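You operate a simulated robot arm through the tools that you are given. There is no shell and no other tool.

You are at the controls of a simulated two-armed robot. One attempt, no reset.

Task
Store the orange sample in the pocket marked noon, turned to the red pointer, and brake the table again.
Fine: the cans stay in their pockets. Set down upright: what you pick out.

Only the result counts: the job must be done as asked and must still hold three seconds after the hand-in. Knocking over, shifting, dropping, spilling or breaking anything else fails it.

Robot
Two 7-joint arms with two-finger parallel grippers on one trunk that stands fixed in place. Base frame: the origin is at the foot of the trunk, x ahead of it, y to its left, z up. Readings come in m, degrees, newtons and seconds.
The left shoulder is at [0.03, 0.119, 1.085], the right one opposite. With the tool pointing down near the work surface each hand reaches from about 0.26 to 0.68 m from the base axis, measured 20 degrees to its own side. Payload 3.43 kg a hand.
Tool frame (each hand has its own): the origin (TCP) lies between the finger pads and is the grasp point; the fingertips stand 0.03 m ahead of it; z points along the fingers, y is the line along which they close. The gripper opens to 0.094 m. The fingers are 0.028 m wide and 0.01 m thick; the gripper's body (0.05 by 0.096 m) begins 0.055 m behind the TCP.
Orientation is that of the tool frame in the base frame, as a unit quaternion [w, x, y, z]. With the fingers straight down and closing along the base's y, the tool's x points along the base's -x, its y along +y and its z along -z.

Tools
- The arms move only by the tool servo_tool. It takes "left_increments", "right_increments" or both (then of equal length, played together; a hand with none holds still); each is a list of rows, each a list of 3 entries, a list of its own where there are three numbers: the shift along the tool's x, y, z in m, then the turn, a rotation vector about the tool's x, y, z in degrees, then the finger opening in m, from 0 to 0.094. In form: [[[tx, ty, tz], [wx, wy, wz], jaw], ...]. A call has 1 to 20 rows; each row is the pose to reach, as a shift and turn from the pose commanded when the call began, along the tool's axes at that moment. Each row takes 0.2 s and may step no farther than 0.05 m and 8.6 degrees from the row before; otherwise, or with a gripper value out of range, the whole call is refused. Where a pose cannot be reached the arm comes as near as it can. A force on the tool above 70 N (or 10 N above the force at the start of the call, whichever is more), or a blocked arm, ends the call early, and 0.2 s more pass. Each finger travels about 0.072 m/s and halts on what it meets, pressing with about 22 N; the grip force reading is that of the motor and also rises with nothing between the fingers. The clock runs only during rows and for 0.2 s after the last one: add rows that repeat a pose to give the fingers time. It gives the time, the measured TCP pose, the force on the tool (base axes), the opening and the grip force at its end, in the units of the frame above (readings bear some noise), with the torque about the TCP (base axes, N m) and any sound that the robot's microphone picked up, and new pictures: "views" is both (left out), scene, wrist or none (wrist: the cameras of the hands that moved).
- Cameras (640 x 400 px; columns grow to the right, rows downward): "scene" is now at [0.0371, -0.0216, 1.7831]; the picture's right is [-0.32, -0.95, 0.00], its down [-0.78, 0.26, -0.56] and it looks along [0.53, -0.18, -0.83] (base axes); focal length 360 px, centre (320, 200). "left" rides on the left gripper at [0.076, -0.014, -0.102] in its tool frame; the picture's right is [0.18, 0.98, 0.00], its down [-0.75, 0.14, -0.64] and it looks along [-0.63, 0.12, 0.77] (tool axes); focal length 243 px, centre (320, 200). "right" rides on the right gripper at [0.076, 0.014, -0.103] in its tool frame; the picture's right is [-0.18, 0.98, 0.00], its down [-0.75, -0.14, -0.64] and it looks along [-0.63, -0.12, 0.77] (tool axes); focal length 243 px, centre (320, 200). There is no depth. A picture from a camera that has moved, and an enlarged one, comes with that camera's place and axes in the base frame and with its lens.
- raise_lower(by): slides the trunk up (or, below 0, down) by that many m; the arms and the scene camera ride with it, the base frame stays. It gives what a move gives, with no picture.
- aim_head(pan, tilt): turns the head with the scene camera to pan (to the left, within 143 degrees either way) and tilt (down, from -29 to 69), counted from straight ahead of the robot. It gives what a move gives, and a new picture of the scene camera.
- enlarge(camera, box): a new picture of the part [left, top, right, bottom] of that camera's present view, enlarged. No time passes.
- sign_off(): hands the job in; it is judged then, once.

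Places have to be worked out from the pictures, the camera data and where the tool is seen. Open the grippers and draw the arms clear of the work before you hand the job in, unless the task says otherwise.

The tools are called by a JSON object that holds its "name" and its "arguments". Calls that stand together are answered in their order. servo_tool: Moves the arms, as the interface text tells. Its arguments: {"type":"object","properties":{"left_increments":{"type":"array","items":{"type":"array"}},"right_increments":{"type":"array","items":{"type":"array"}},"views":{"type":"string","enum":["both","scene","wrist","none"]}},"required":[]} The other tools are called the same way: raise_lower (by) slides the trunk up or down; aim_head (pan, tilt) turns the head that bears the scene camera; enlarge (camera, box) takes an enlarged picture of a part of a camera's view; sign_off () hands the job in.

At the start:

```text
clock: 0.0
left_tool_pos: [0.4231, 0.0752, 1.2924]
left_orientation: [0.0, -0.001, 1.0, 0.0]
left_force: [0.1, 0.4, 0.0]
left_wrist_torque: [0.02, 0.02, 0.0]
left_width: 0.094
left_gripper_force: 0.0
right_tool_pos: [0.3953, -0.2356, 1.3414]
right_orientation: [0.0, 0.0, 1.0, 0.0]
right_force: [0.5, 0.5, -0.2]
right_wrist_torque: [-0.02, -0.03, -0.02]
right_width: 0.0942
right_gripper_force: 0.0
trunk travel left (down, up): [-0.35, 0.06]
head pan, tilt: [-18.5, 55.7]
```

scene: 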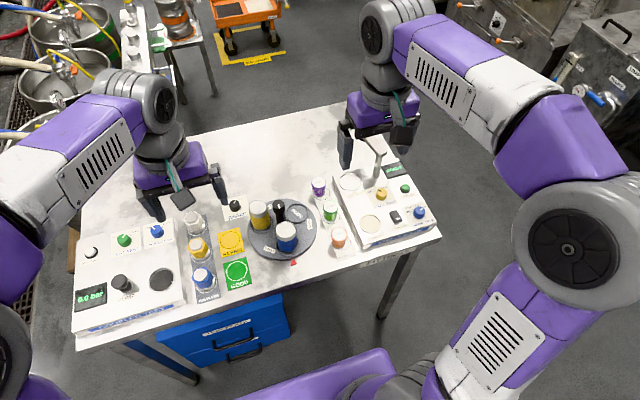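
right: 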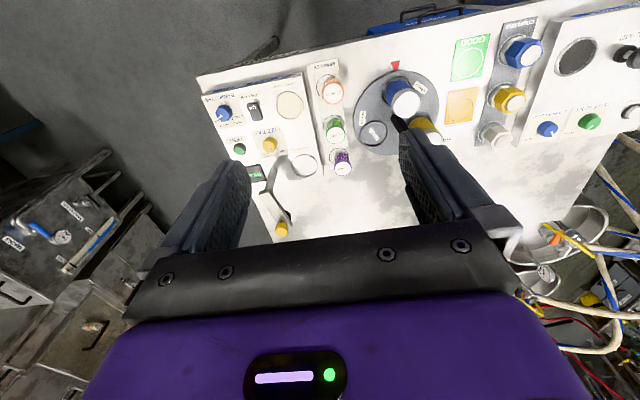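
left: 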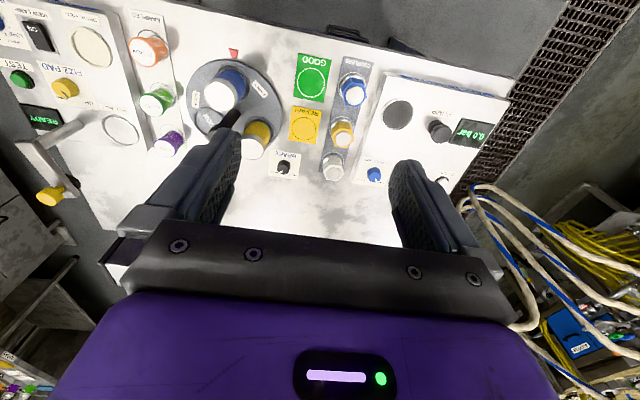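

I start by enlarging the scene around the turntable and the sample rack to read labels and place things.

{"name": "enlarge", "arguments": {"camera": "scene", "box": [180, 170, 360, 290]}}

{"name": "enlarge", "arguments": {"camera": "scene", "box": [290, 130, 450, 270]}}

{"name": "enlarge", "arguments": {"camera": "left", "box": [120, 20, 320, 170]}}

{"name": "enlarge", "arguments": {"camera": "right", "box": [300, 40, 480, 180]}}

```text
3.33 times, centred on (270, 230) of scene
camera zoom: at [0.0371, -0.0216, 1.7831], right [-0.32, -0.95, 0.0], down [-0.78, 0.26, -0.56], along [0.53, -0.18, -0.83], focal length 1200 px, centre (487, 100)
```

zoom: 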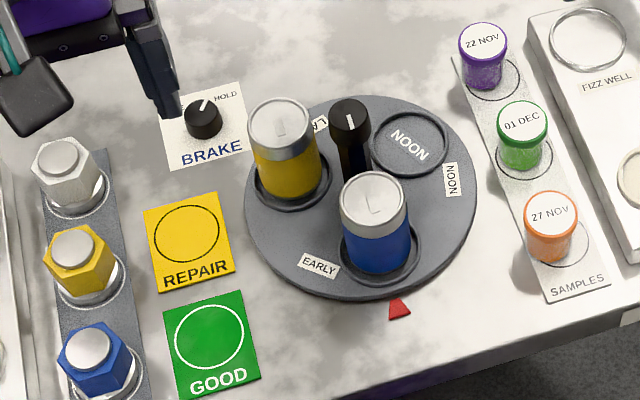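

```text
2.86 times, centred on (370, 200) of scene
camera zoom: at [0.0371, -0.0216, 1.7831], right [-0.32, -0.95, 0.0], down [-0.78, 0.26, -0.56], along [0.53, -0.18, -0.83], focal length 1029 px, centre (177, 200)
```

zoom: 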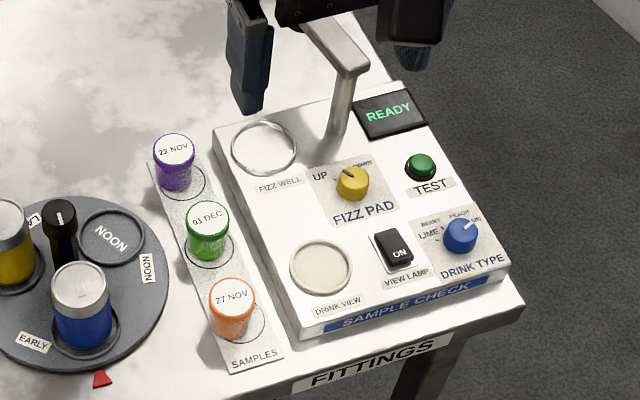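

```text
2.67 times, centred on (220, 95) of left
camera zoom: at [0.3469, 0.0618, 1.3965], right [-0.18, 0.98, 0.0], down [0.75, 0.14, 0.64], along [0.63, 0.12, -0.77], focal length 647 px, centre (587, 480)
```

zoom: 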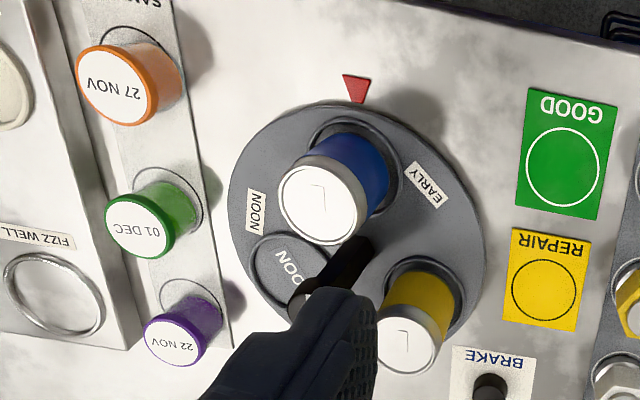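

```text
2.86 times, centred on (390, 110) of right
camera zoom: at [0.3183, -0.2239, 1.4451], right [0.18, 0.98, 0.0], down [0.75, -0.14, 0.64], along [0.63, -0.12, -0.77], focal length 693 px, centre (120, 457)
```

zoom: 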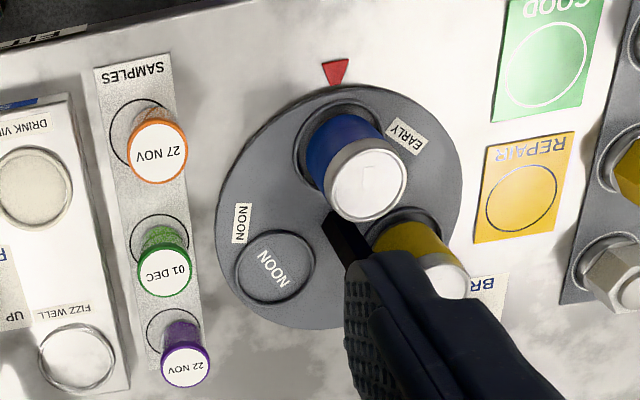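

The table top triangulates to z≈0.86 with the red pointer near (0.458, -0.085). I look closer at the brake knob and the turntable handle.

{"name": "enlarge", "arguments": {"camera": "scene", "box": [215, 185, 265, 220]}}

{"name": "enlarge", "arguments": {"camera": "left", "box": [250, 140, 320, 190]}}

{"name": "enlarge", "arguments": {"camera": "scene", "box": [245, 190, 325, 270]}}

{"name": "enlarge", "arguments": {"camera": "scene", "box": [305, 170, 375, 260]}}

```text
11.43 times, centred on (240, 202) of scene
camera zoom: at [0.0371, -0.0216, 1.7831], right [-0.32, -0.95, 0.0], down [-0.78, 0.26, -0.56], along [0.53, -0.18, -0.83], focal length 4115 px, centre (1234, 171)
```

zoom: 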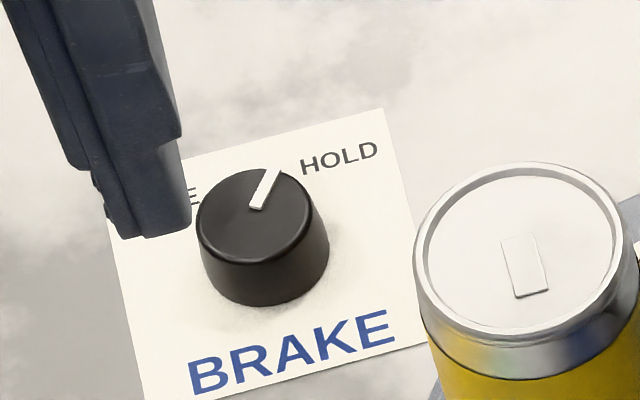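

```text
8.00 times, centred on (285, 165) of left
camera zoom: at [0.3469, 0.0618, 1.3965], right [-0.18, 0.98, 0.0], down [0.75, 0.14, 0.64], along [0.63, 0.12, -0.77], focal length 1941 px, centre (600, 480)
```

zoom: 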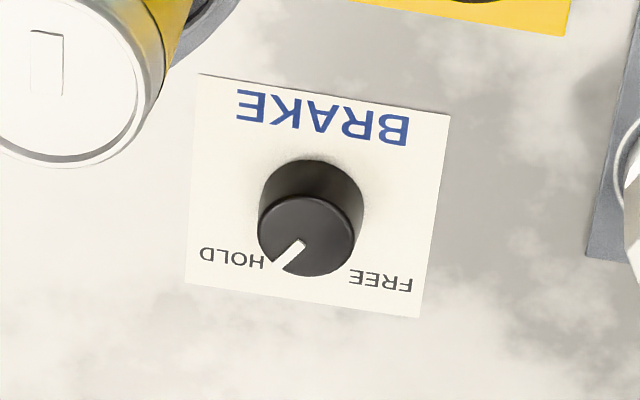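

```text
5.00 times, centred on (285, 230) of scene
camera zoom: at [0.0371, -0.0216, 1.7831], right [-0.32, -0.95, 0.0], down [-0.78, 0.26, -0.56], along [0.53, -0.18, -0.83], focal length 1800 px, centre (495, 50)
```

zoom: 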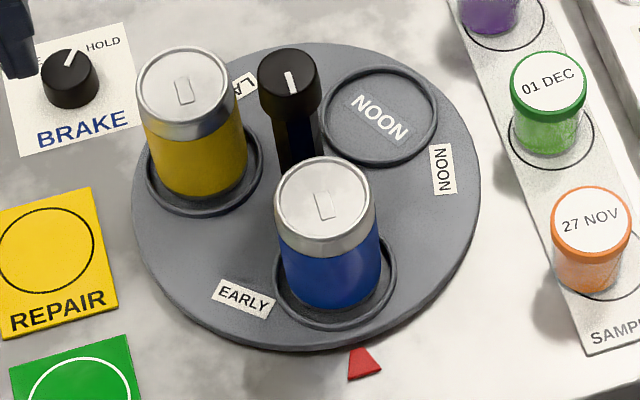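

```text
4.44 times, centred on (340, 215) of scene
camera zoom: at [0.0371, -0.0216, 1.7831], right [-0.32, -0.95, 0.0], down [-0.78, 0.26, -0.56], along [0.53, -0.18, -0.83], focal length 1600 px, centre (231, 133)
```

zoom: 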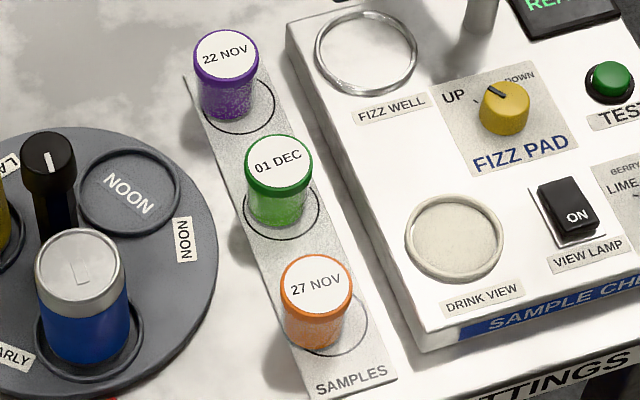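

Orange sample (27 NOV) stands at about (0.477, -0.225), cap top z≈0.906; turntable centre about (0.565, -0.082) with a tall central handle (top z≈0.987); brake knob at about (0.681, 0.032), top z≈0.893, set to HOLD. I bring the left hand above the brake first.

{"name": "servo_tool", "arguments": {"left_increments": [[[-0.03, -0.006, 0.025], [0, 0, 0], 0.07], [[-0.06, -0.012, 0.055], [0, 0, 0], 0.07], [[-0.09, -0.018, 0.085], [0, 0, 0], 0.07], [[-0.12, -0.024, 0.115], [0, 0, 0], 0.07], [[-0.15, -0.03, 0.145], [0, 0, 0], 0.07], [[-0.18, -0.035, 0.175], [0, 0, 0], 0.07], [[-0.21, -0.04, 0.205], [0, 0, 0], 0.07], [[-0.235, -0.043, 0.235], [0, 0, 0], 0.07], [[-0.235, -0.043, 0.235], [0, 0, 0], 0.07]]}}

```text
clock: 2.0
left_tool_pos: [0.6389, 0.0378, 1.0595]
left_orientation: [0.001, 0.001, 1.0, -0.001]
left_force: [0.1, 0.7, 0.3]
left_wrist_torque: [0.0, 0.01, 0.03]
left_width: 0.0701
left_gripper_force: 0.1
left hand out of reach, approached as far as the arm can: row 8, 9
right_tool_pos: [0.3956, -0.2376, 1.3415]
right_orientation: [0.0, 0.0, 1.0, 0.0]
right_force: [0.0, -0.9, -0.1]
right_wrist_torque: [-0.02, 0.03, 0.01]
right_width: 0.0941
right_gripper_force: 0.1
trunk travel left (down, up): [-0.35, 0.06]
head pan, tilt: [-18.5, 55.7]
camera scene: at [0.0379, -0.0218, 1.7831], right [-0.32, -0.95, 0.0], down [-0.78, 0.26, -0.56], along [0.53, -0.18, -0.83], focal length 360 px, centre (320, 200)
camera left: at [0.5632, 0.0243, 1.1622], right [-0.18, 0.98, 0.0], down [0.75, 0.14, 0.64], along [0.63, 0.12, -0.77], focal length 243 px, centre (320, 200)
```

scene: 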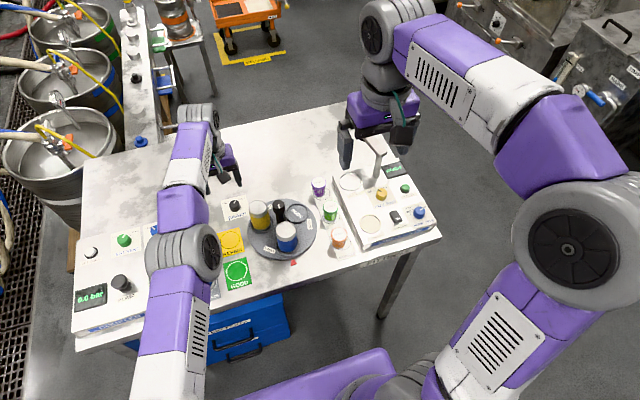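
left: 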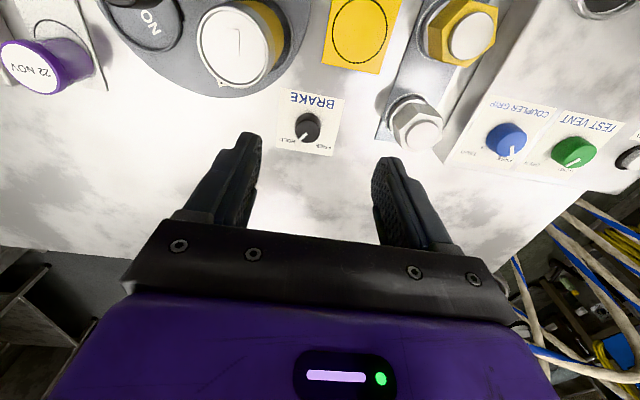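

The left arm reaches x≈0.64 at this height, and the brake is a bit farther. I enlarge to get a precise fix on the knob.

{"name": "enlarge", "arguments": {"camera": "left", "box": [265, 80, 355, 165]}}

{"name": "enlarge", "arguments": {"camera": "scene", "box": [205, 170, 325, 270]}}

```text
4.71 times, centred on (310, 122) of left
camera zoom: at [0.5632, 0.0243, 1.1622], right [-0.18, 0.98, 0.0], down [0.75, 0.14, 0.64], along [0.63, 0.12, -0.77], focal length 1142 px, centre (367, 565)
```

zoom: 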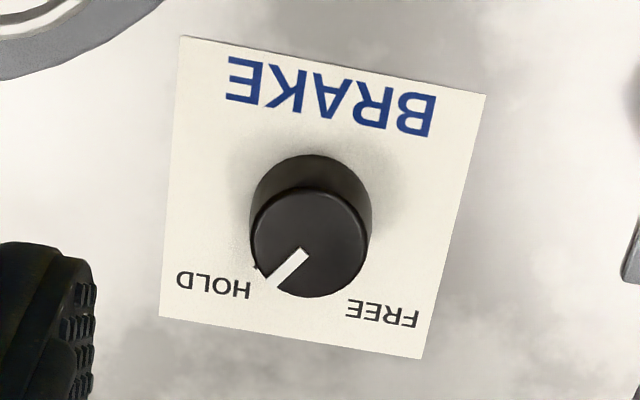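

```text
4.00 times, centred on (265, 220) of scene
camera zoom: at [0.0379, -0.0218, 1.7831], right [-0.32, -0.95, 0.0], down [-0.78, 0.26, -0.56], along [0.53, -0.18, -0.83], focal length 1440 px, centre (540, 120)
```

zoom: 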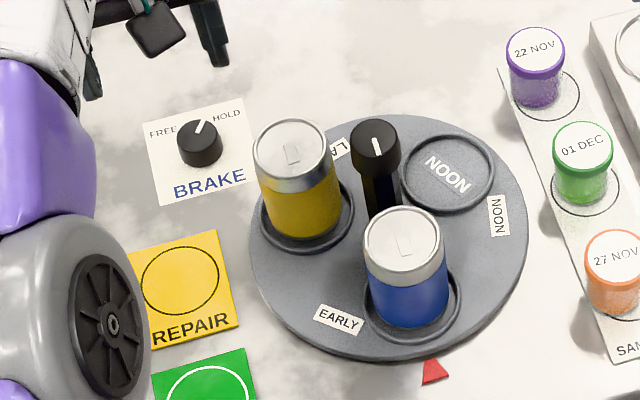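

The knob refines to about (0.688, 0.031), top z≈0.882, slightly beyond straight-down reach, so I tilt the left hand outward by 16° while coming down a bit, to see the reach.

{"name": "servo_tool", "arguments": {"left_increments": [[[0, 0, 0.02], [0, -4, 0], 0.07], [[0, 0, 0.04], [0, -8, 0], 0.07], [[-0.01, 0, 0.05], [0, -12, 0], 0.07], [[-0.02, 0, 0.06], [0, -16, 0], 0.07], [[-0.03, 0, 0.06], [0, -16, 0], 0.07], [[-0.03, 0, 0.06], [0, -16, 0], 0.07]]}}

```text
clock: 3.4
left_tool_pos: [0.6686, 0.0386, 0.9995]
left_orientation: [0.139, -0.001, 0.99, 0.0]
left_force: [-0.1, -0.5, 0.4]
left_wrist_torque: [0.04, 0.0, 0.05]
left_width: 0.0702
left_gripper_force: 0.0
right_tool_pos: [0.3954, -0.2374, 1.3417]
right_orientation: [0.001, 0.0, 1.0, -0.001]
right_force: [-0.2, -0.9, 0.6]
right_wrist_torque: [0.03, -0.03, 0.0]
right_width: 0.094
right_gripper_force: 0.0
trunk travel left (down, up): [-0.35, 0.06]
head pan, tilt: [-18.5, 55.7]
camera scene: at [0.0367, -0.0217, 1.7831], right [-0.32, -0.95, 0.0], down [-0.78, 0.26, -0.56], along [0.54, -0.18, -0.83], focal length 360 px, centre (320, 200)
camera left: at [0.567, 0.0244, 1.0769], right [-0.18, 0.98, -0.05], down [0.55, 0.14, 0.82], along [0.82, 0.12, -0.56], focal length 243 px, centre (320, 200)
```

scene: 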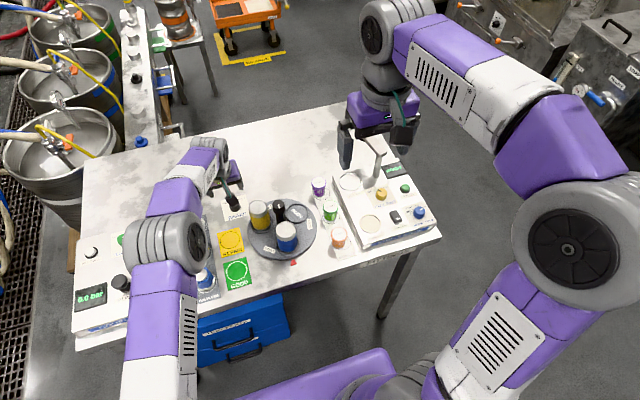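
left: 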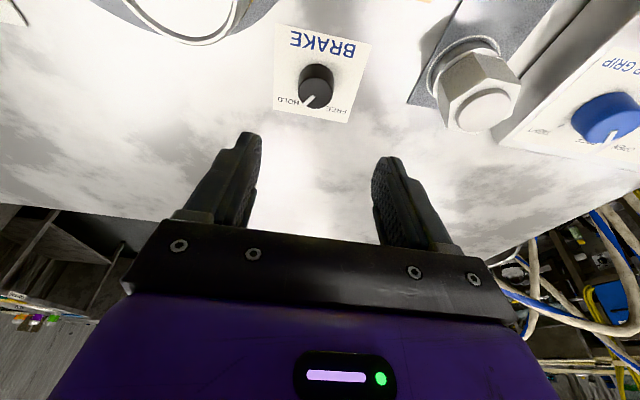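

The tilted pose is reachable (x=0.669). Now I yaw the hand about its own axis to +100° so that the stroke from HOLD to FREE swings the wrist camera away from the yellow can.

{"name": "servo_tool", "arguments": {"left_increments": [[[0, 0, 0], [0, 0, 8.4], 0.07], [[0, 0, 0], [0, 0, 16.8], 0.07], [[0, 0, 0], [0, 0, 25.2], 0.07], [[0, 0, 0], [0, 0, 33.6], 0.07], [[0, 0, 0], [0, 0, 42], 0.07], [[0, 0, 0], [0, 0, 50.4], 0.07], [[0, 0, 0], [0, 0, 58.8], 0.07], [[0, 0, 0], [0, 0, 67.2], 0.07], [[0, 0, 0], [0, 0, 75.6], 0.07], [[0, 0, 0], [0, 0, 84], 0.07], [[0, 0, 0], [0, 0, 92], 0.07], [[0, 0, 0], [0, 0, 100], 0.07], [[0, 0, 0], [0, 0, 100], 0.07]]}}

```text
clock: 6.2
left_tool_pos: [0.6676, 0.0384, 0.9992]
left_orientation: [0.09, 0.759, 0.636, 0.107]
left_force: [0.0, -0.5, 0.5]
left_wrist_torque: [0.01, 0.03, 0.0]
left_width: 0.07
left_gripper_force: 0.1
right_tool_pos: [0.3944, -0.2376, 1.3424]
right_orientation: [0.0, 0.0, 1.0, 0.0]
right_force: [0.6, -0.2, -0.9]
right_wrist_torque: [-0.02, -0.03, 0.0]
right_width: 0.094
right_gripper_force: 0.0
trunk travel left (down, up): [-0.35, 0.06]
head pan, tilt: [-18.5, 55.7]
camera scene: at [0.0371, -0.0216, 1.7831], right [-0.32, -0.95, 0.0], down [-0.78, 0.26, -0.56], along [0.53, -0.18, -0.83], focal length 360 px, centre (320, 200)
camera left: at [0.6396, 0.1171, 1.098], right [0.96, 0.01, 0.28], down [-0.17, -0.77, 0.62], along [0.22, -0.64, -0.73], focal length 243 px, centre (320, 200)
```

scene: 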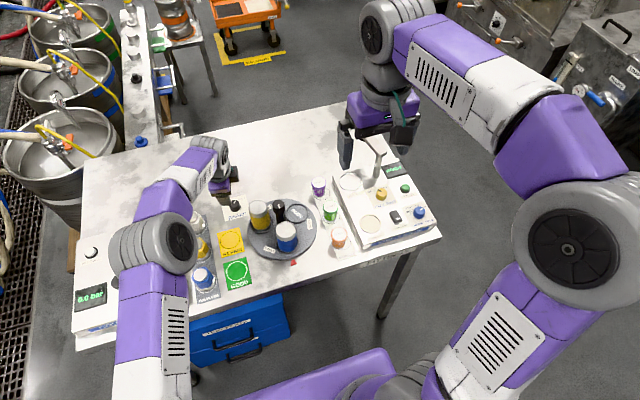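
left: 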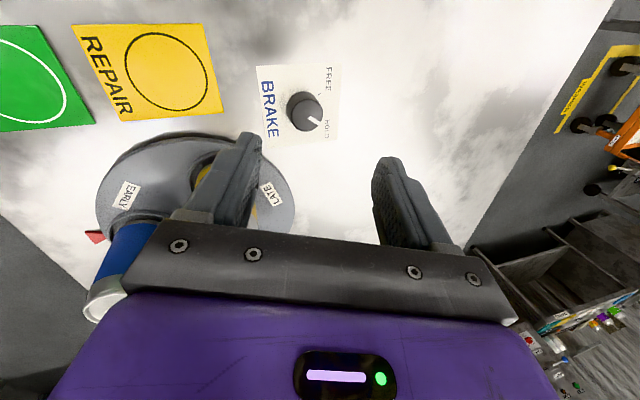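

The yaw works. I enlarge this near view for a precise knob fix.

{"name": "enlarge", "arguments": {"camera": "left", "box": [245, 50, 365, 150]}}

{"name": "enlarge", "arguments": {"camera": "scene", "box": [190, 160, 330, 270]}}

```text
4.00 times, centred on (305, 100) of left
camera zoom: at [0.6396, 0.1171, 1.098], right [0.96, 0.01, 0.28], down [-0.17, -0.77, 0.62], along [0.22, -0.64, -0.73], focal length 970 px, centre (380, 600)
```

zoom: 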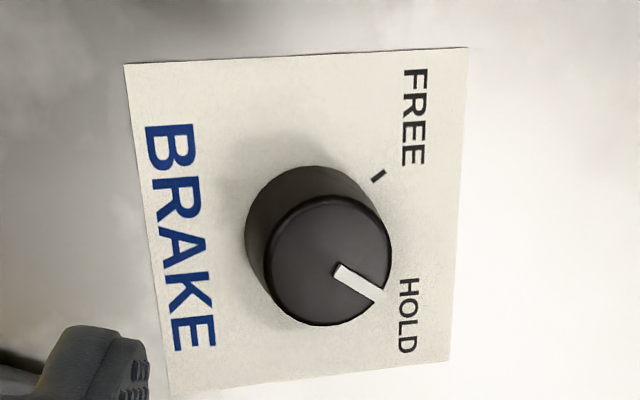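

```text
3.64 times, centred on (260, 215) of scene
camera zoom: at [0.0371, -0.0216, 1.7831], right [-0.32, -0.95, 0.0], down [-0.78, 0.26, -0.56], along [0.53, -0.18, -0.83], focal length 1309 px, centre (538, 146)
```

zoom: 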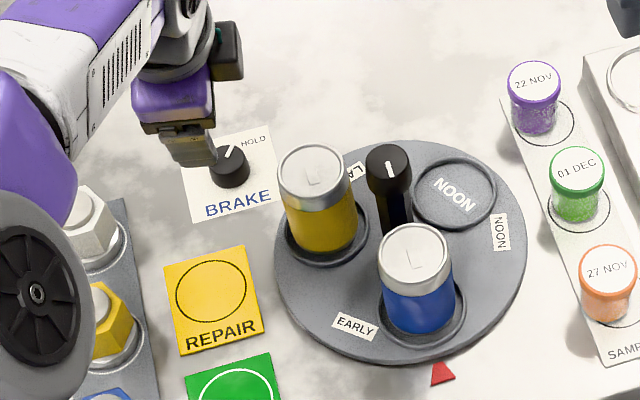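

HOLD tick lies at about -36° and FREE at +36° about the knob at (0.690, 0.033), top z≈0.879. Too much tilt would leave one finger high, so I come in above the knob and reduce the tilt stepwise to see what is reachable.

{"name": "servo_tool", "arguments": {"left_increments": [[[-0.0022, 0.0028, 0.0316], [0, 0, 0], 0.06], [[-0.0045, 0.0056, 0.0633], [0, 0, 0], 0.06], [[-0.0045, 0.0056, 0.0633], [1.97, -0.35, 0], 0.06], [[-0.0045, 0.0056, 0.0633], [3.94, -0.7, 0], 0.06], [[-0.0045, 0.0056, 0.0633], [5.9, -1.04, 0], 0.06], [[-0.0045, 0.0056, 0.0633], [7.88, -1.39, 0], 0.06], [[-0.0045, 0.0056, 0.0633], [7.88, -1.39, 0], 0.06]]}}

```text
clock: 7.8
left_tool_pos: [0.6672, 0.0398, 0.9442]
left_orientation: [0.056, 0.763, 0.641, 0.067]
left_force: [-0.5, -0.2, 0.4]
left_wrist_torque: [0.03, 0.03, -0.03]
left_width: 0.06
left_gripper_force: 0.0
left hand out of reach, approached as far as the arm can: row 2, 3, 4, 5, 6, 7
right_tool_pos: [0.395, -0.2374, 1.3426]
right_orientation: [0.0, 0.0, 1.0, 0.0]
right_force: [-0.5, 0.9, 0.1]
right_wrist_torque: [0.0, 0.0, 0.01]
right_width: 0.0939
right_gripper_force: 0.0
trunk travel left (down, up): [-0.35, 0.06]
head pan, tilt: [-18.5, 55.7]
camera scene: at [0.0369, -0.0215, 1.7831], right [-0.32, -0.95, 0.0], down [-0.78, 0.26, -0.56], along [0.53, -0.18, -0.83], focal length 360 px, centre (320, 200)
camera left: at [0.6481, 0.1172, 1.0451], right [0.98, 0.01, 0.17], down [-0.1, -0.77, 0.63], along [0.14, -0.64, -0.75], focal length 243 px, centre (320, 200)
```

scene: 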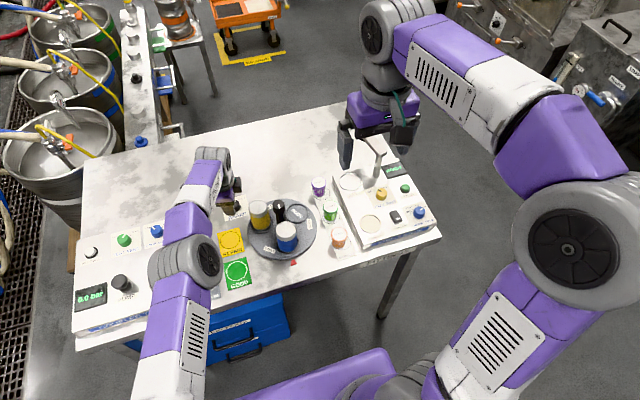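
left: 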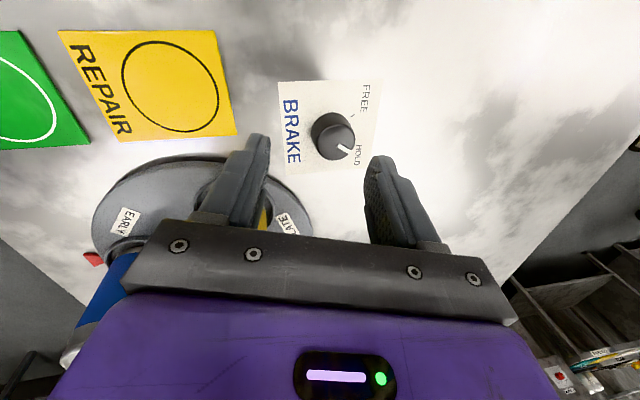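

The limit fits a wrist about 0.12 m behind the TCP and 0.62 m from the shoulder, so the knob needs about 25° outward tilt with the closing line kept horizontal. I test in free space whether the hand can yaw on to 180° (camera outward, clear of the cans).

{"name": "servo_tool", "arguments": {"left_increments": [[[-0.0017, -0.0094, -0.0322], [0, 0, 0], 0.06], [[-0.0033, -0.0188, -0.0643], [0, 0, 0], 0.06], [[-0.0033, -0.0188, -0.0643], [0, 0, 8], 0.06], [[-0.0033, -0.0188, -0.0643], [0, 0, 16], 0.06], [[-0.0033, -0.0188, -0.0643], [0, 0, 24], 0.06], [[-0.0033, -0.0188, -0.0643], [0, 0, 32], 0.06], [[-0.0033, -0.0188, -0.0643], [0, 0, 40], 0.06], [[-0.0033, -0.0188, -0.0643], [0, 0, 48], 0.06], [[-0.0033, -0.0188, -0.0643], [0, 0, 56], 0.06], [[-0.0033, -0.0188, -0.0643], [0, 0, 64], 0.06], [[-0.0033, -0.0188, -0.0643], [0, 0, 72], 0.06], [[-0.0033, -0.0188, -0.0643], [0, 0, 80], 0.06], [[-0.0033, -0.0188, -0.0643], [0, 0, 80], 0.06]]}}

```text
clock: 10.6
left_tool_pos: [0.6373, 0.0391, 1.004]
left_orientation: [0.0, 0.998, 0.0, 0.069]
left_force: [-0.3, 0.4, 0.3]
left_wrist_torque: [-0.02, -0.02, 0.01]
left_width: 0.06
left_gripper_force: 0.1
right_tool_pos: [0.3945, -0.2384, 1.343]
right_orientation: [0.0, -0.001, 1.0, 0.0]
right_force: [0.5, 0.0, -0.3]
right_wrist_torque: [0.02, 0.02, 0.0]
right_width: 0.094
right_gripper_force: 0.0
trunk travel left (down, up): [-0.35, 0.06]
head pan, tilt: [-18.5, 55.7]
camera scene: at [0.0371, -0.0216, 1.7831], right [-0.32, -0.95, 0.0], down [-0.78, 0.26, -0.56], along [0.53, -0.18, -0.83], focal length 360 px, centre (320, 200)
camera left: at [0.6986, 0.0539, 1.1165], right [0.18, -0.98, 0.03], down [-0.84, -0.14, 0.53], along [-0.52, -0.12, -0.85], focal length 243 px, centre (320, 200)
```

scene: 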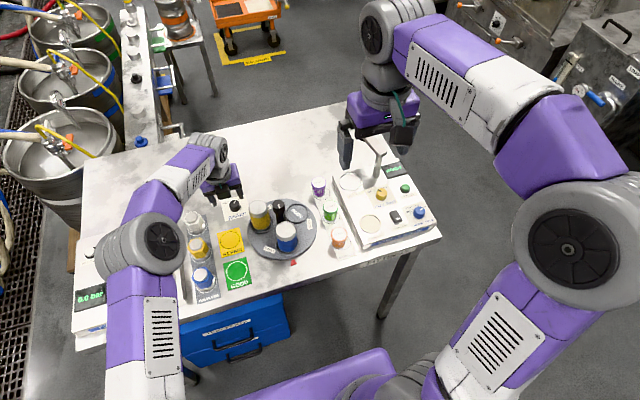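
left: 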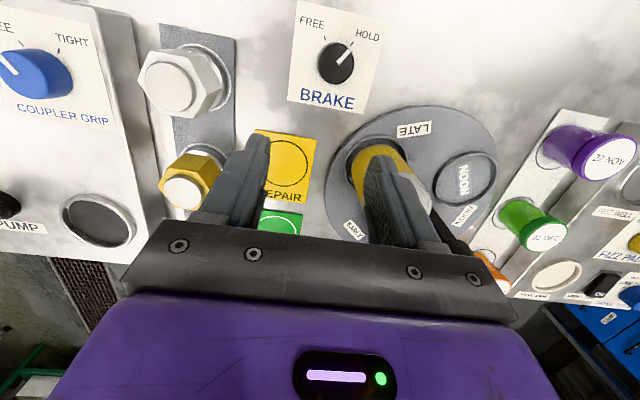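

Yaw 180° works and gives a clear view (knob on HOLD, ticks FREE/HOLD visible). Now I tilt outward to 28° and move above the knob.

{"name": "servo_tool", "arguments": {"left_increments": [[[0, 0.001, 0], [0, 5, 0], 0.06], [[0.005, 0.002, 0.01], [0, 10, 0], 0.06], [[0.02, 0.004, 0.03], [0, 15, 0], 0.06], [[0.035, 0.006, 0.05], [0, 20, 0], 0.06], [[0.0448, 0.0061, 0.0607], [0, 20, 0], 0.06], [[0.0448, 0.0061, 0.0607], [0, 20, 0], 0.06]]}}

```text
clock: 12.0
left_tool_pos: [0.689, 0.0333, 0.9482]
left_orientation: [0.001, 0.97, 0.001, 0.242]
left_force: [-0.3, 0.1, 0.2]
left_wrist_torque: [-0.01, 0.04, -0.03]
left_width: 0.06
left_gripper_force: 0.0
right_tool_pos: [0.394, -0.2375, 1.3411]
right_orientation: [0.0, 0.0, 1.0, 0.0]
right_force: [-0.6, -1.2, 0.0]
right_wrist_torque: [-0.02, 0.03, -0.01]
right_width: 0.094
right_gripper_force: 0.0
trunk travel left (down, up): [-0.35, 0.06]
head pan, tilt: [-18.5, 55.7]
camera scene: at [0.0366, -0.0218, 1.7831], right [-0.32, -0.95, 0.0], down [-0.78, 0.26, -0.56], along [0.54, -0.18, -0.83], focal length 360 px, centre (320, 200)
camera left: at [0.7083, 0.0477, 1.0762], right [0.16, -0.98, 0.09], down [-0.97, -0.14, 0.21], along [-0.2, -0.12, -0.97], focal length 243 px, centre (320, 200)
```

scene: 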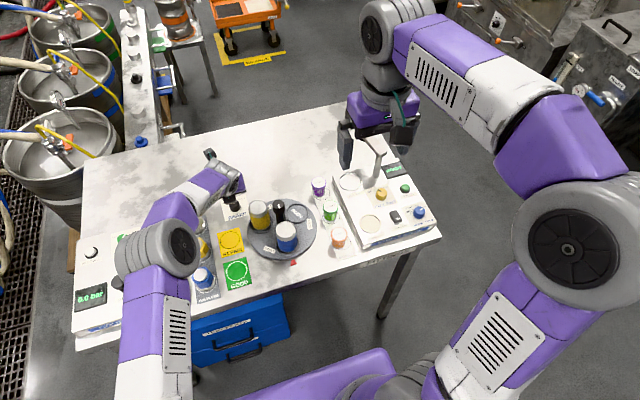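
left: 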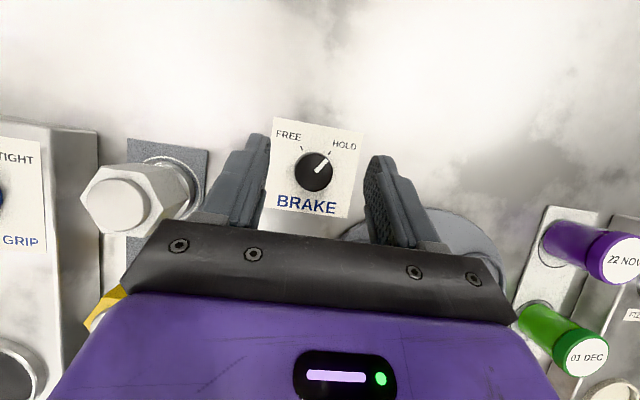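

Reached above the knob with 28° tilt. I check the knob location from this near-vertical view.

{"name": "enlarge", "arguments": {"camera": "left", "box": [260, 110, 380, 220]}}

{"name": "enlarge", "arguments": {"camera": "scene", "box": [180, 140, 320, 250]}}

```text
3.64 times, centred on (320, 165) of left
camera zoom: at [0.7083, 0.0477, 1.0762], right [0.16, -0.98, 0.09], down [-0.97, -0.14, 0.21], along [-0.2, -0.12, -0.97], focal length 882 px, centre (320, 327)
```

zoom: 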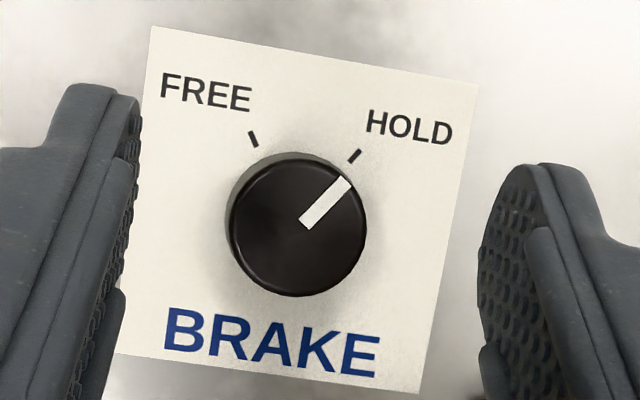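

```text
3.64 times, centred on (250, 195) of scene
camera zoom: at [0.0366, -0.0218, 1.7831], right [-0.32, -0.95, 0.0], down [-0.78, 0.26, -0.56], along [0.54, -0.18, -0.83], focal length 1309 px, centre (574, 218)
```

zoom: 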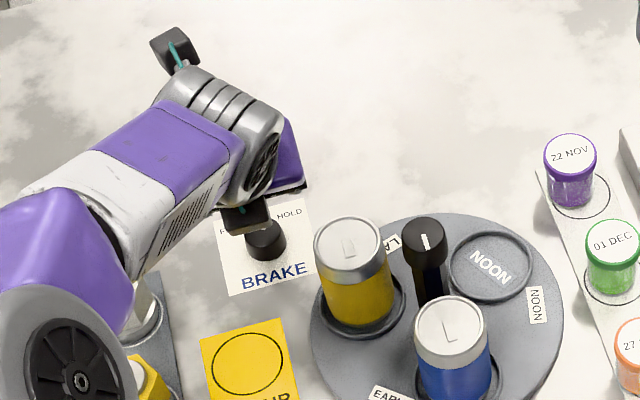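

Knob confirmed at (0.690, 0.033), ticks at ±35°. I pre-rotate the hand 38° clockwise about the vertical (in the air), to make the whole stroke in one go.

{"name": "servo_tool", "arguments": {"left_increments": [[[0, 0, 0], [-3.57, 0, 6.71], 0.05], [[0, 0, 0], [-7.13, 0, 13.42], 0.05], [[0, 0, 0], [-10.7, 0, 20.13], 0.05], [[0, 0, 0], [-14.26, 0, 26.84], 0.05], [[0, 0, 0], [-17.83, 0, 33.55], 0.05], [[0, 0, 0], [-17.83, 0, 33.55], 0.05]]}}

```text
clock: 13.4
left_tool_pos: [0.6561, 0.0422, 0.9307]
left_orientation: [0.071, 0.927, -0.286, 0.232]
left_force: [0.2, 0.3, 0.2]
left_wrist_torque: [-0.01, -0.01, 0.02]
left_width: 0.0503
left_gripper_force: 0.0
left hand out of reach, approached as far as the arm can: row 4, 5, 6
right_tool_pos: [0.3951, -0.2376, 1.341]
right_orientation: [0.0, 0.0, 1.0, 0.001]
right_force: [0.5, -0.8, -0.3]
right_wrist_torque: [0.02, 0.01, -0.02]
right_width: 0.0941
right_gripper_force: 0.1
trunk travel left (down, up): [-0.35, 0.06]
head pan, tilt: [-18.5, 55.7]
camera scene: at [0.0377, -0.0236, 1.783], right [-0.32, -0.95, 0.0], down [-0.78, 0.26, -0.56], along [0.53, -0.18, -0.83], focal length 360 px, centre (320, 200)
camera left: at [0.6812, 0.043, 1.0576], right [-0.42, -0.9, 0.09], down [-0.88, 0.43, 0.21], along [-0.23, 0.01, -0.97], focal length 243 px, centre (320, 200)
```

scene: 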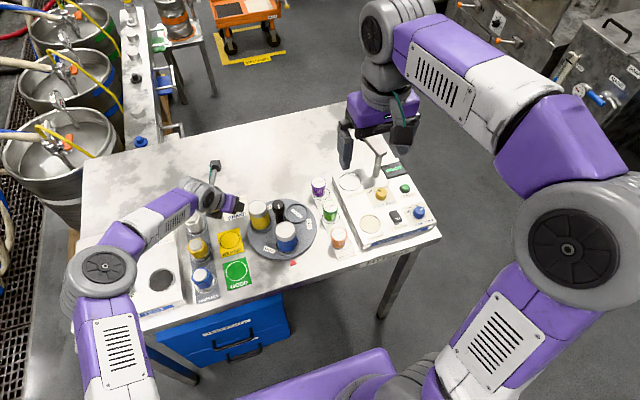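
left: 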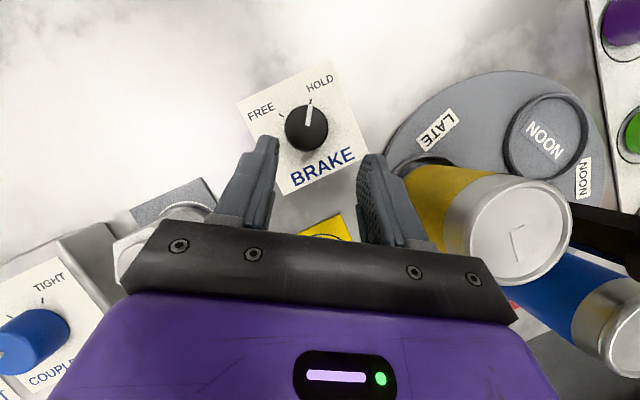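

That pre-rotation exceeds the wrist's range past about -25°, and the hand drew back; nothing was touched. I return above the knob at -20° and will turn the knob in two shorter strokes.

{"name": "servo_tool", "arguments": {"left_increments": [[[0.005, -0.002, -0.015], [2.2, 0, -4.2], 0.05], [[0.015, -0.005, -0.012], [4.5, 0, -8.4], 0.05], [[0.028, -0.0085, -0.006], [6.71, 0, -12.6], 0.05], [[0.038, -0.0112, -0.0025], [6.71, 0, -12.6], 0.05], [[0.038, -0.0112, -0.0025], [6.71, 0, -12.6], 0.05]]}}

```text
clock: 14.6
left_tool_pos: [0.6896, 0.0351, 0.9509]
left_orientation: [0.042, 0.956, -0.166, 0.238]
left_force: [0.6, -1.2, 0.6]
left_wrist_torque: [-0.01, 0.01, 0.03]
left_width: 0.0499
left_gripper_force: 0.0
right_tool_pos: [0.394, -0.2366, 1.342]
right_orientation: [0.0, 0.0, 1.0, 0.0]
right_force: [-1.6, 0.3, 0.1]
right_wrist_torque: [-0.02, 0.0, 0.01]
right_width: 0.0939
right_gripper_force: 0.0
trunk travel left (down, up): [-0.35, 0.06]
head pan, tilt: [-18.5, 55.7]
camera scene: at [0.0369, -0.0214, 1.7831], right [-0.32, -0.95, 0.0], down [-0.78, 0.26, -0.56], along [0.53, -0.18, -0.83], focal length 360 px, centre (320, 200)
camera left: at [0.7121, 0.0413, 1.0771], right [-0.18, -0.98, 0.09], down [-0.96, 0.19, 0.21], along [-0.22, -0.04, -0.97], focal length 243 px, centre (320, 200)
```

scene: 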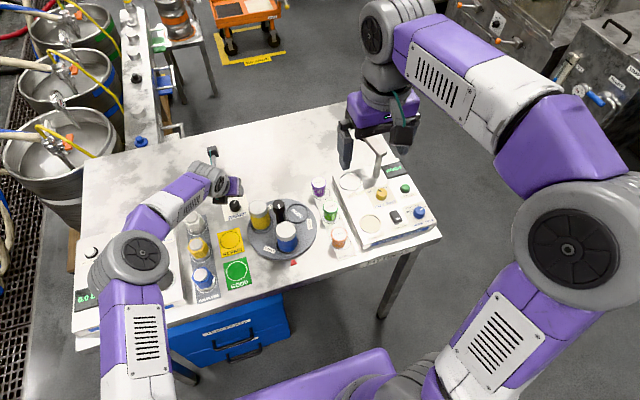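
left: 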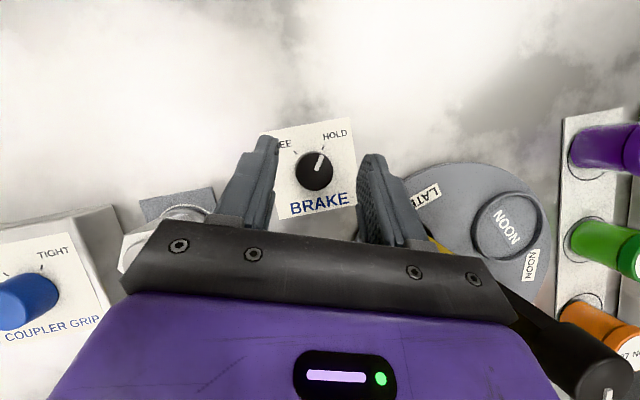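

Now at -20° above the knob; accounting for the tilt, the fingertips' centre leads the TCP by about 12 mm outward, so I descend to TCP (0.678, 0.037, 0.900) to straddle the knob.

{"name": "servo_tool", "arguments": {"left_increments": [[[-0.0115, 0.0006, 0.0135], [0, 0, 0], 0.048], [[-0.023, 0.0013, 0.0269], [0, 0, 0], 0.048], [[-0.034, 0.0019, 0.0395], [0, 0, 0], 0.048], [[-0.034, 0.0019, 0.0395], [0, 0, 0], 0.048]], "views": "wrist"}}

{"name": "enlarge", "arguments": {"camera": "left", "box": [220, 80, 420, 260]}}

```text
clock: 15.6
left_tool_pos: [0.6791, 0.0359, 0.8985]
left_orientation: [0.042, 0.956, -0.167, 0.239]
left_force: [0.6, -0.3, 0.2]
left_wrist_torque: [0.03, 0.02, -0.01]
left_width: 0.0482
left_gripper_force: 0.0
right_tool_pos: [0.3947, -0.2372, 1.3427]
right_orientation: [0.0, -0.001, 1.0, 0.0]
right_force: [1.0, -0.4, -0.1]
right_wrist_torque: [0.03, -0.01, -0.01]
right_width: 0.094
right_gripper_force: 0.0
trunk travel left (down, up): [-0.35, 0.06]
head pan, tilt: [-18.5, 55.7]
camera left: at [0.7019, 0.0434, 1.0258], right [-0.18, -0.98, 0.09], down [-0.96, 0.2, 0.21], along [-0.22, -0.04, -0.97], focal length 243 px, centre (320, 200)
```

left: 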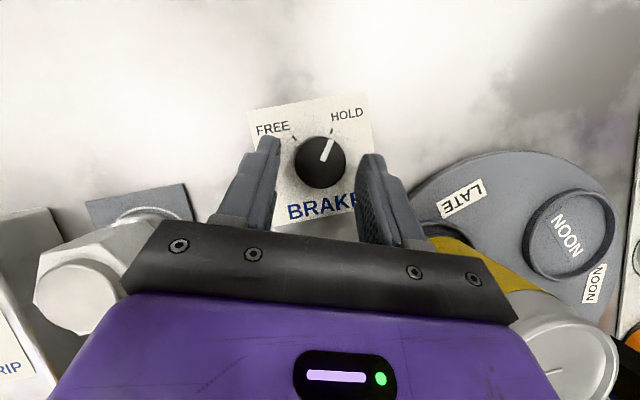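

```text
2.22 times, centred on (320, 170) of left
camera zoom: at [0.7019, 0.0434, 1.0258], right [-0.18, -0.98, 0.09], down [-0.96, 0.2, 0.21], along [-0.22, -0.04, -0.97], focal length 539 px, centre (320, 267)
```

zoom: 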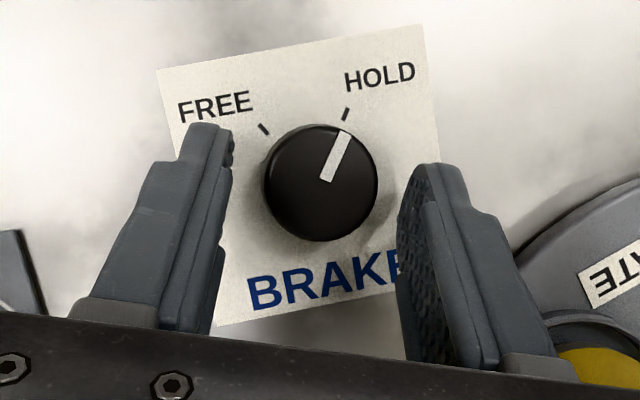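

The fingers straddle the knob well. I close on it.

{"name": "servo_tool", "arguments": {"left_increments": [[[0, 0, 0], [0, 0, 0], 0.035], [[0, 0, 0], [0, 0, 0], 0.022], [[0, 0, 0], [0, 0, 0], 0.022], [[0, 0, 0], [0, 0, 0], 0.022]], "views": "wrist"}}

```text
clock: 16.6
left_tool_pos: [0.6788, 0.0367, 0.8983]
left_orientation: [0.042, 0.956, -0.168, 0.238]
left_force: [-0.5, -1.1, -1.5]
left_wrist_torque: [-0.19, -0.2, -0.01]
left_width: 0.0316
left_gripper_force: 45.0
right_tool_pos: [0.3954, -0.2358, 1.3423]
right_orientation: [0.0, 0.0, 1.0, 0.0]
right_force: [-1.1, -0.5, -0.1]
right_wrist_torque: [-0.02, -0.01, 0.0]
right_width: 0.094
right_gripper_force: 0.0
trunk travel left (down, up): [-0.35, 0.06]
head pan, tilt: [-18.5, 55.7]
camera left: at [0.7021, 0.0434, 1.0258], right [-0.18, -0.98, 0.09], down [-0.96, 0.2, 0.21], along [-0.23, -0.04, -0.97], focal length 243 px, centre (320, 200)
```

left: 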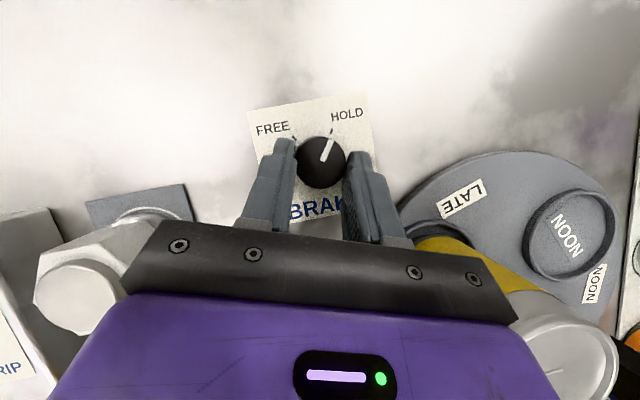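

The grip on the knob is sound (0.0316 m), but sweeping at 28° tilt would bring the hand's body too close to the yellow can. I release, lift and reduce the tilt to 20° at the same azimuth to see whether that is reachable.

{"name": "servo_tool", "arguments": {"left_increments": [[[0, 0, 0], [0, 0, 0], 0.046], [[0, 0, 0], [0, 0, 0], 0.048], [[0.0094, 0, -0.0177], [0, 0, 0], 0.048], [[0.0188, 0, -0.0353], [0, 0, 0], 0.048], [[0.0206, -0.0002, -0.0353], [0, -4, 0], 0.048], [[0.0224, -0.0004, -0.0353], [0, -8, 0], 0.048], [[0.0224, -0.0004, -0.0353], [0, -8, 0], 0.048]], "views": "scene"}}

```text
clock: 18.2
left_tool_pos: [0.6824, 0.0361, 0.9405]
left_orientation: [0.031, 0.97, -0.17, 0.171]
left_force: [0.0, -0.3, 0.4]
left_wrist_torque: [-0.01, 0.0, 0.0]
left_width: 0.0479
left_gripper_force: 0.0
right_tool_pos: [0.3953, -0.2361, 1.343]
right_orientation: [0.001, 0.0, 1.0, 0.0]
right_force: [0.4, 0.2, 0.1]
right_wrist_torque: [0.03, 0.02, -0.02]
right_width: 0.0939
right_gripper_force: 0.0
trunk travel left (down, up): [-0.35, 0.06]
head pan, tilt: [-18.5, 55.7]
camera scene: at [0.0371, -0.0213, 1.7831], right [-0.32, -0.95, 0.0], down [-0.78, 0.26, -0.56], along [0.53, -0.18, -0.83], focal length 360 px, centre (320, 200)
```

scene: 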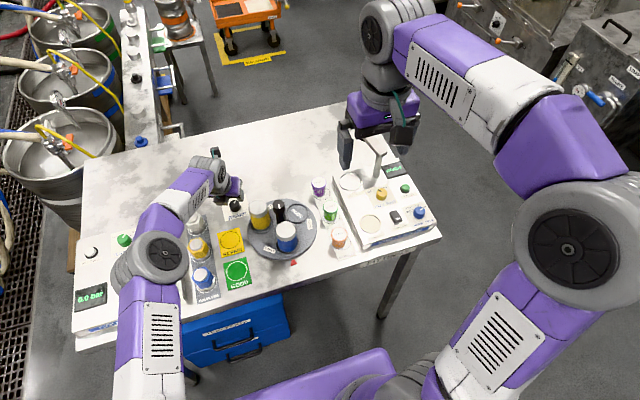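

Tilt 20° is reachable here. To gain margin for the sweep I lift the hand, then lower the trunk 6 cm (so shoulder and wrist get level), and will test the sweep in the air above the cans.

{"name": "servo_tool", "arguments": {"left_increments": [[[0.0103, 0, -0.0282], [0, 0, 0], 0.048], [[0.0205, 0, -0.0564], [0, 0, 0], 0.048], [[0.0205, 0, -0.0564], [0, 0, 0], 0.048]], "views": "none"}}

{"name": "raise_lower", "arguments": {"by": -0.06}}

```text
clock: 19.0
left_tool_pos: [0.6824, 0.0354, 0.9998]
left_orientation: [0.03, 0.97, -0.17, 0.171]
left_force: [-0.2, 0.5, -1.0]
left_wrist_torque: [0.01, 0.0, -0.02]
left_width: 0.0481
left_gripper_force: 0.0
right_tool_pos: [0.3935, -0.2361, 1.341]
right_orientation: [0.0, 0.0, 1.0, 0.0]
right_force: [0.8, 0.3, 0.6]
right_wrist_torque: [0.01, 0.01, 0.04]
right_width: 0.0938
right_gripper_force: 0.0
trunk travel left (down, up): [-0.35, 0.06]
head pan, tilt: [-18.5, 55.7]
```

```text
clock: 20.0
left_tool_pos: [0.6813, 0.0353, 0.9401]
left_orientation: [0.03, 0.97, -0.17, 0.172]
left_force: [-0.1, 1.3, 0.3]
left_wrist_torque: [-0.04, 0.01, 0.03]
left_width: 0.0482
left_gripper_force: 0.1
right_tool_pos: [0.3947, -0.2371, 1.282]
right_orientation: [0.0, 0.0, 1.0, 0.001]
right_force: [0.3, 0.0, -0.5]
right_wrist_torque: [-0.02, 0.0, 0.0]
right_width: 0.0942
right_gripper_force: 0.2
trunk travel left (down, up): [-0.29, 0.12]
head pan, tilt: [-18.5, 55.7]
```

Trunk lowered; TCP is now at (0.681, 0.035, 0.940). I test the sweep in the air above the cans.

{"name": "servo_tool", "arguments": {"left_increments": [[[0.0001, 0.0012, 0], [2.74, 0, -7.52], 0.048], [[0.0003, 0.0023, 0.0001], [5.47, 0, -15.04], 0.048], [[0.0007, 0.0034, 0.0002], [8.21, 0, -22.56], 0.048], [[0.0012, 0.0045, 0.0004], [10.94, 0, -30.08], 0.048], [[0.0016, 0.0051, 0.0006], [12.65, 0, -34.78], 0.048], [[0.0016, 0.0051, 0.0006], [12.65, 0, -34.78], 0.048]]}}

```text
clock: 21.4
left_tool_pos: [0.6829, 0.0289, 0.939]
left_orientation: [-0.025, 0.974, 0.148, 0.172]
left_force: [0.2, -0.6, 0.2]
left_wrist_torque: [0.0, 0.02, 0.0]
left_width: 0.0479
left_gripper_force: 0.2
right_tool_pos: [0.3956, -0.2372, 1.2829]
right_orientation: [0.001, 0.0, 1.0, 0.001]
right_force: [0.8, 0.3, 0.4]
right_wrist_torque: [0.01, 0.0, 0.01]
right_width: 0.0942
right_gripper_force: 0.0
trunk travel left (down, up): [-0.29, 0.12]
head pan, tilt: [-18.5, 55.7]
camera scene: at [0.037, -0.0215, 1.7231], right [-0.32, -0.95, 0.0], down [-0.78, 0.26, -0.56], along [0.53, -0.18, -0.83], focal length 360 px, centre (320, 200)
camera left: at [0.7128, 0.0538, 1.063], right [0.46, -0.89, 0.06], down [-0.84, -0.41, 0.35], along [-0.28, -0.21, -0.94], focal length 243 px, centre (320, 200)
```

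scene: 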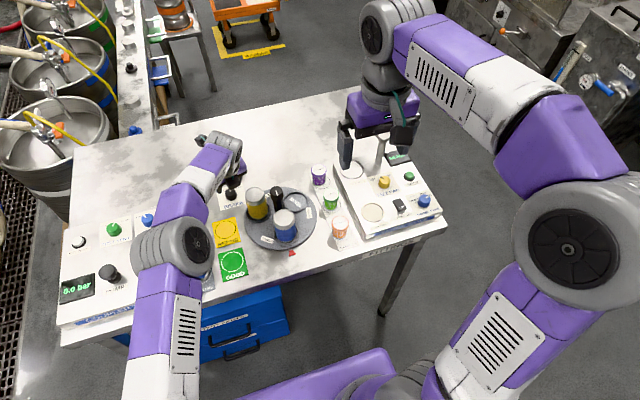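
left: 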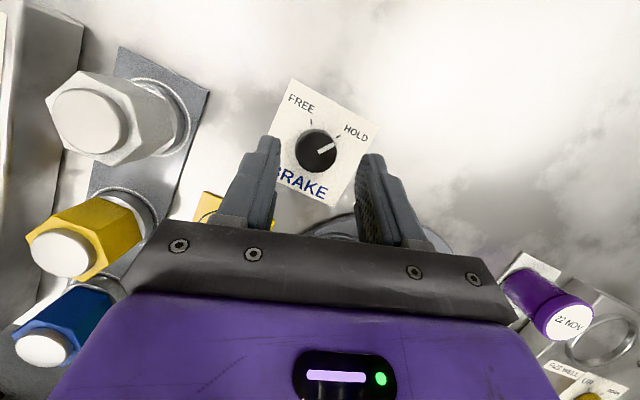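

The whole sweep from -20° to +17° is reachable. I sweep back to -20° and descend around the knob.

{"name": "servo_tool", "arguments": {"left_increments": [[[0.0001, -0.0012, 0], [-2.74, 0, 7.52], 0.048], [[0.0003, -0.0023, 0.0001], [-5.47, 0, 15.04], 0.048], [[0.0007, -0.0034, 0.0002], [-8.21, 0, 22.56], 0.048], [[0.0012, -0.0045, 0.0004], [-10.94, 0, 30.08], 0.048], [[0.0016, -0.0051, 0.0006], [-12.65, 0, 34.78], 0.048], [[-0.0054, -0.0051, 0.0199], [-12.65, 0, 34.78], 0.048], [[-0.0124, -0.0051, 0.0391], [-12.65, 0, 34.78], 0.048], [[-0.0124, -0.0051, 0.0391], [-12.65, 0, 34.78], 0.048]], "views": "wrist"}}

{"name": "enlarge", "arguments": {"camera": "left", "box": [220, 80, 420, 260]}}

```text
clock: 23.2
left_tool_pos: [0.6825, 0.0343, 0.8988]
left_orientation: [0.03, 0.97, -0.17, 0.172]
left_force: [0.7, 0.1, 0.1]
left_wrist_torque: [0.0, -0.01, -0.03]
left_width: 0.0477
left_gripper_force: 0.1
right_tool_pos: [0.3948, -0.236, 1.2831]
right_orientation: [0.0, 0.001, 1.0, -0.001]
right_force: [0.2, -0.6, 0.0]
right_wrist_torque: [0.01, -0.03, 0.0]
right_width: 0.0942
right_gripper_force: 0.0
trunk travel left (down, up): [-0.29, 0.12]
head pan, tilt: [-18.5, 55.7]
camera left: at [0.7225, 0.0356, 1.0219], right [-0.17, -0.98, 0.06], down [-0.92, 0.18, 0.34], along [-0.35, 0.0, -0.94], focal length 243 px, centre (320, 200)
```

left: 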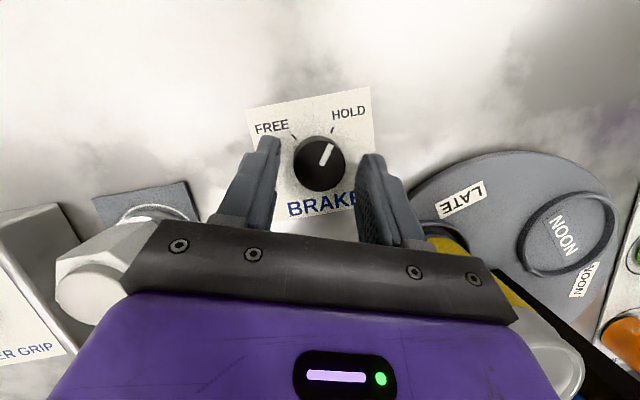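

```text
2.22 times, centred on (320, 170) of left
camera zoom: at [0.7225, 0.0356, 1.0219], right [-0.17, -0.98, 0.06], down [-0.92, 0.18, 0.34], along [-0.35, 0.0, -0.94], focal length 539 px, centre (320, 267)
```

zoom: 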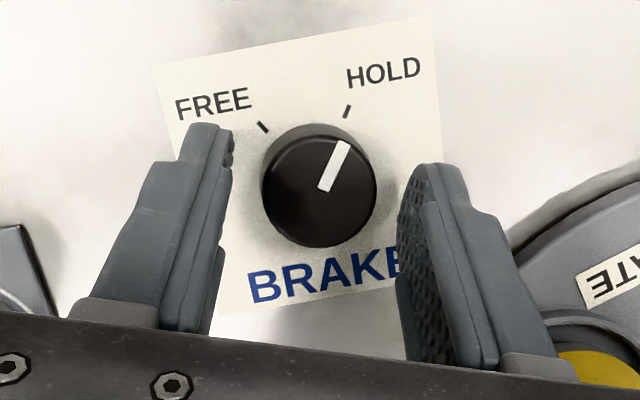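

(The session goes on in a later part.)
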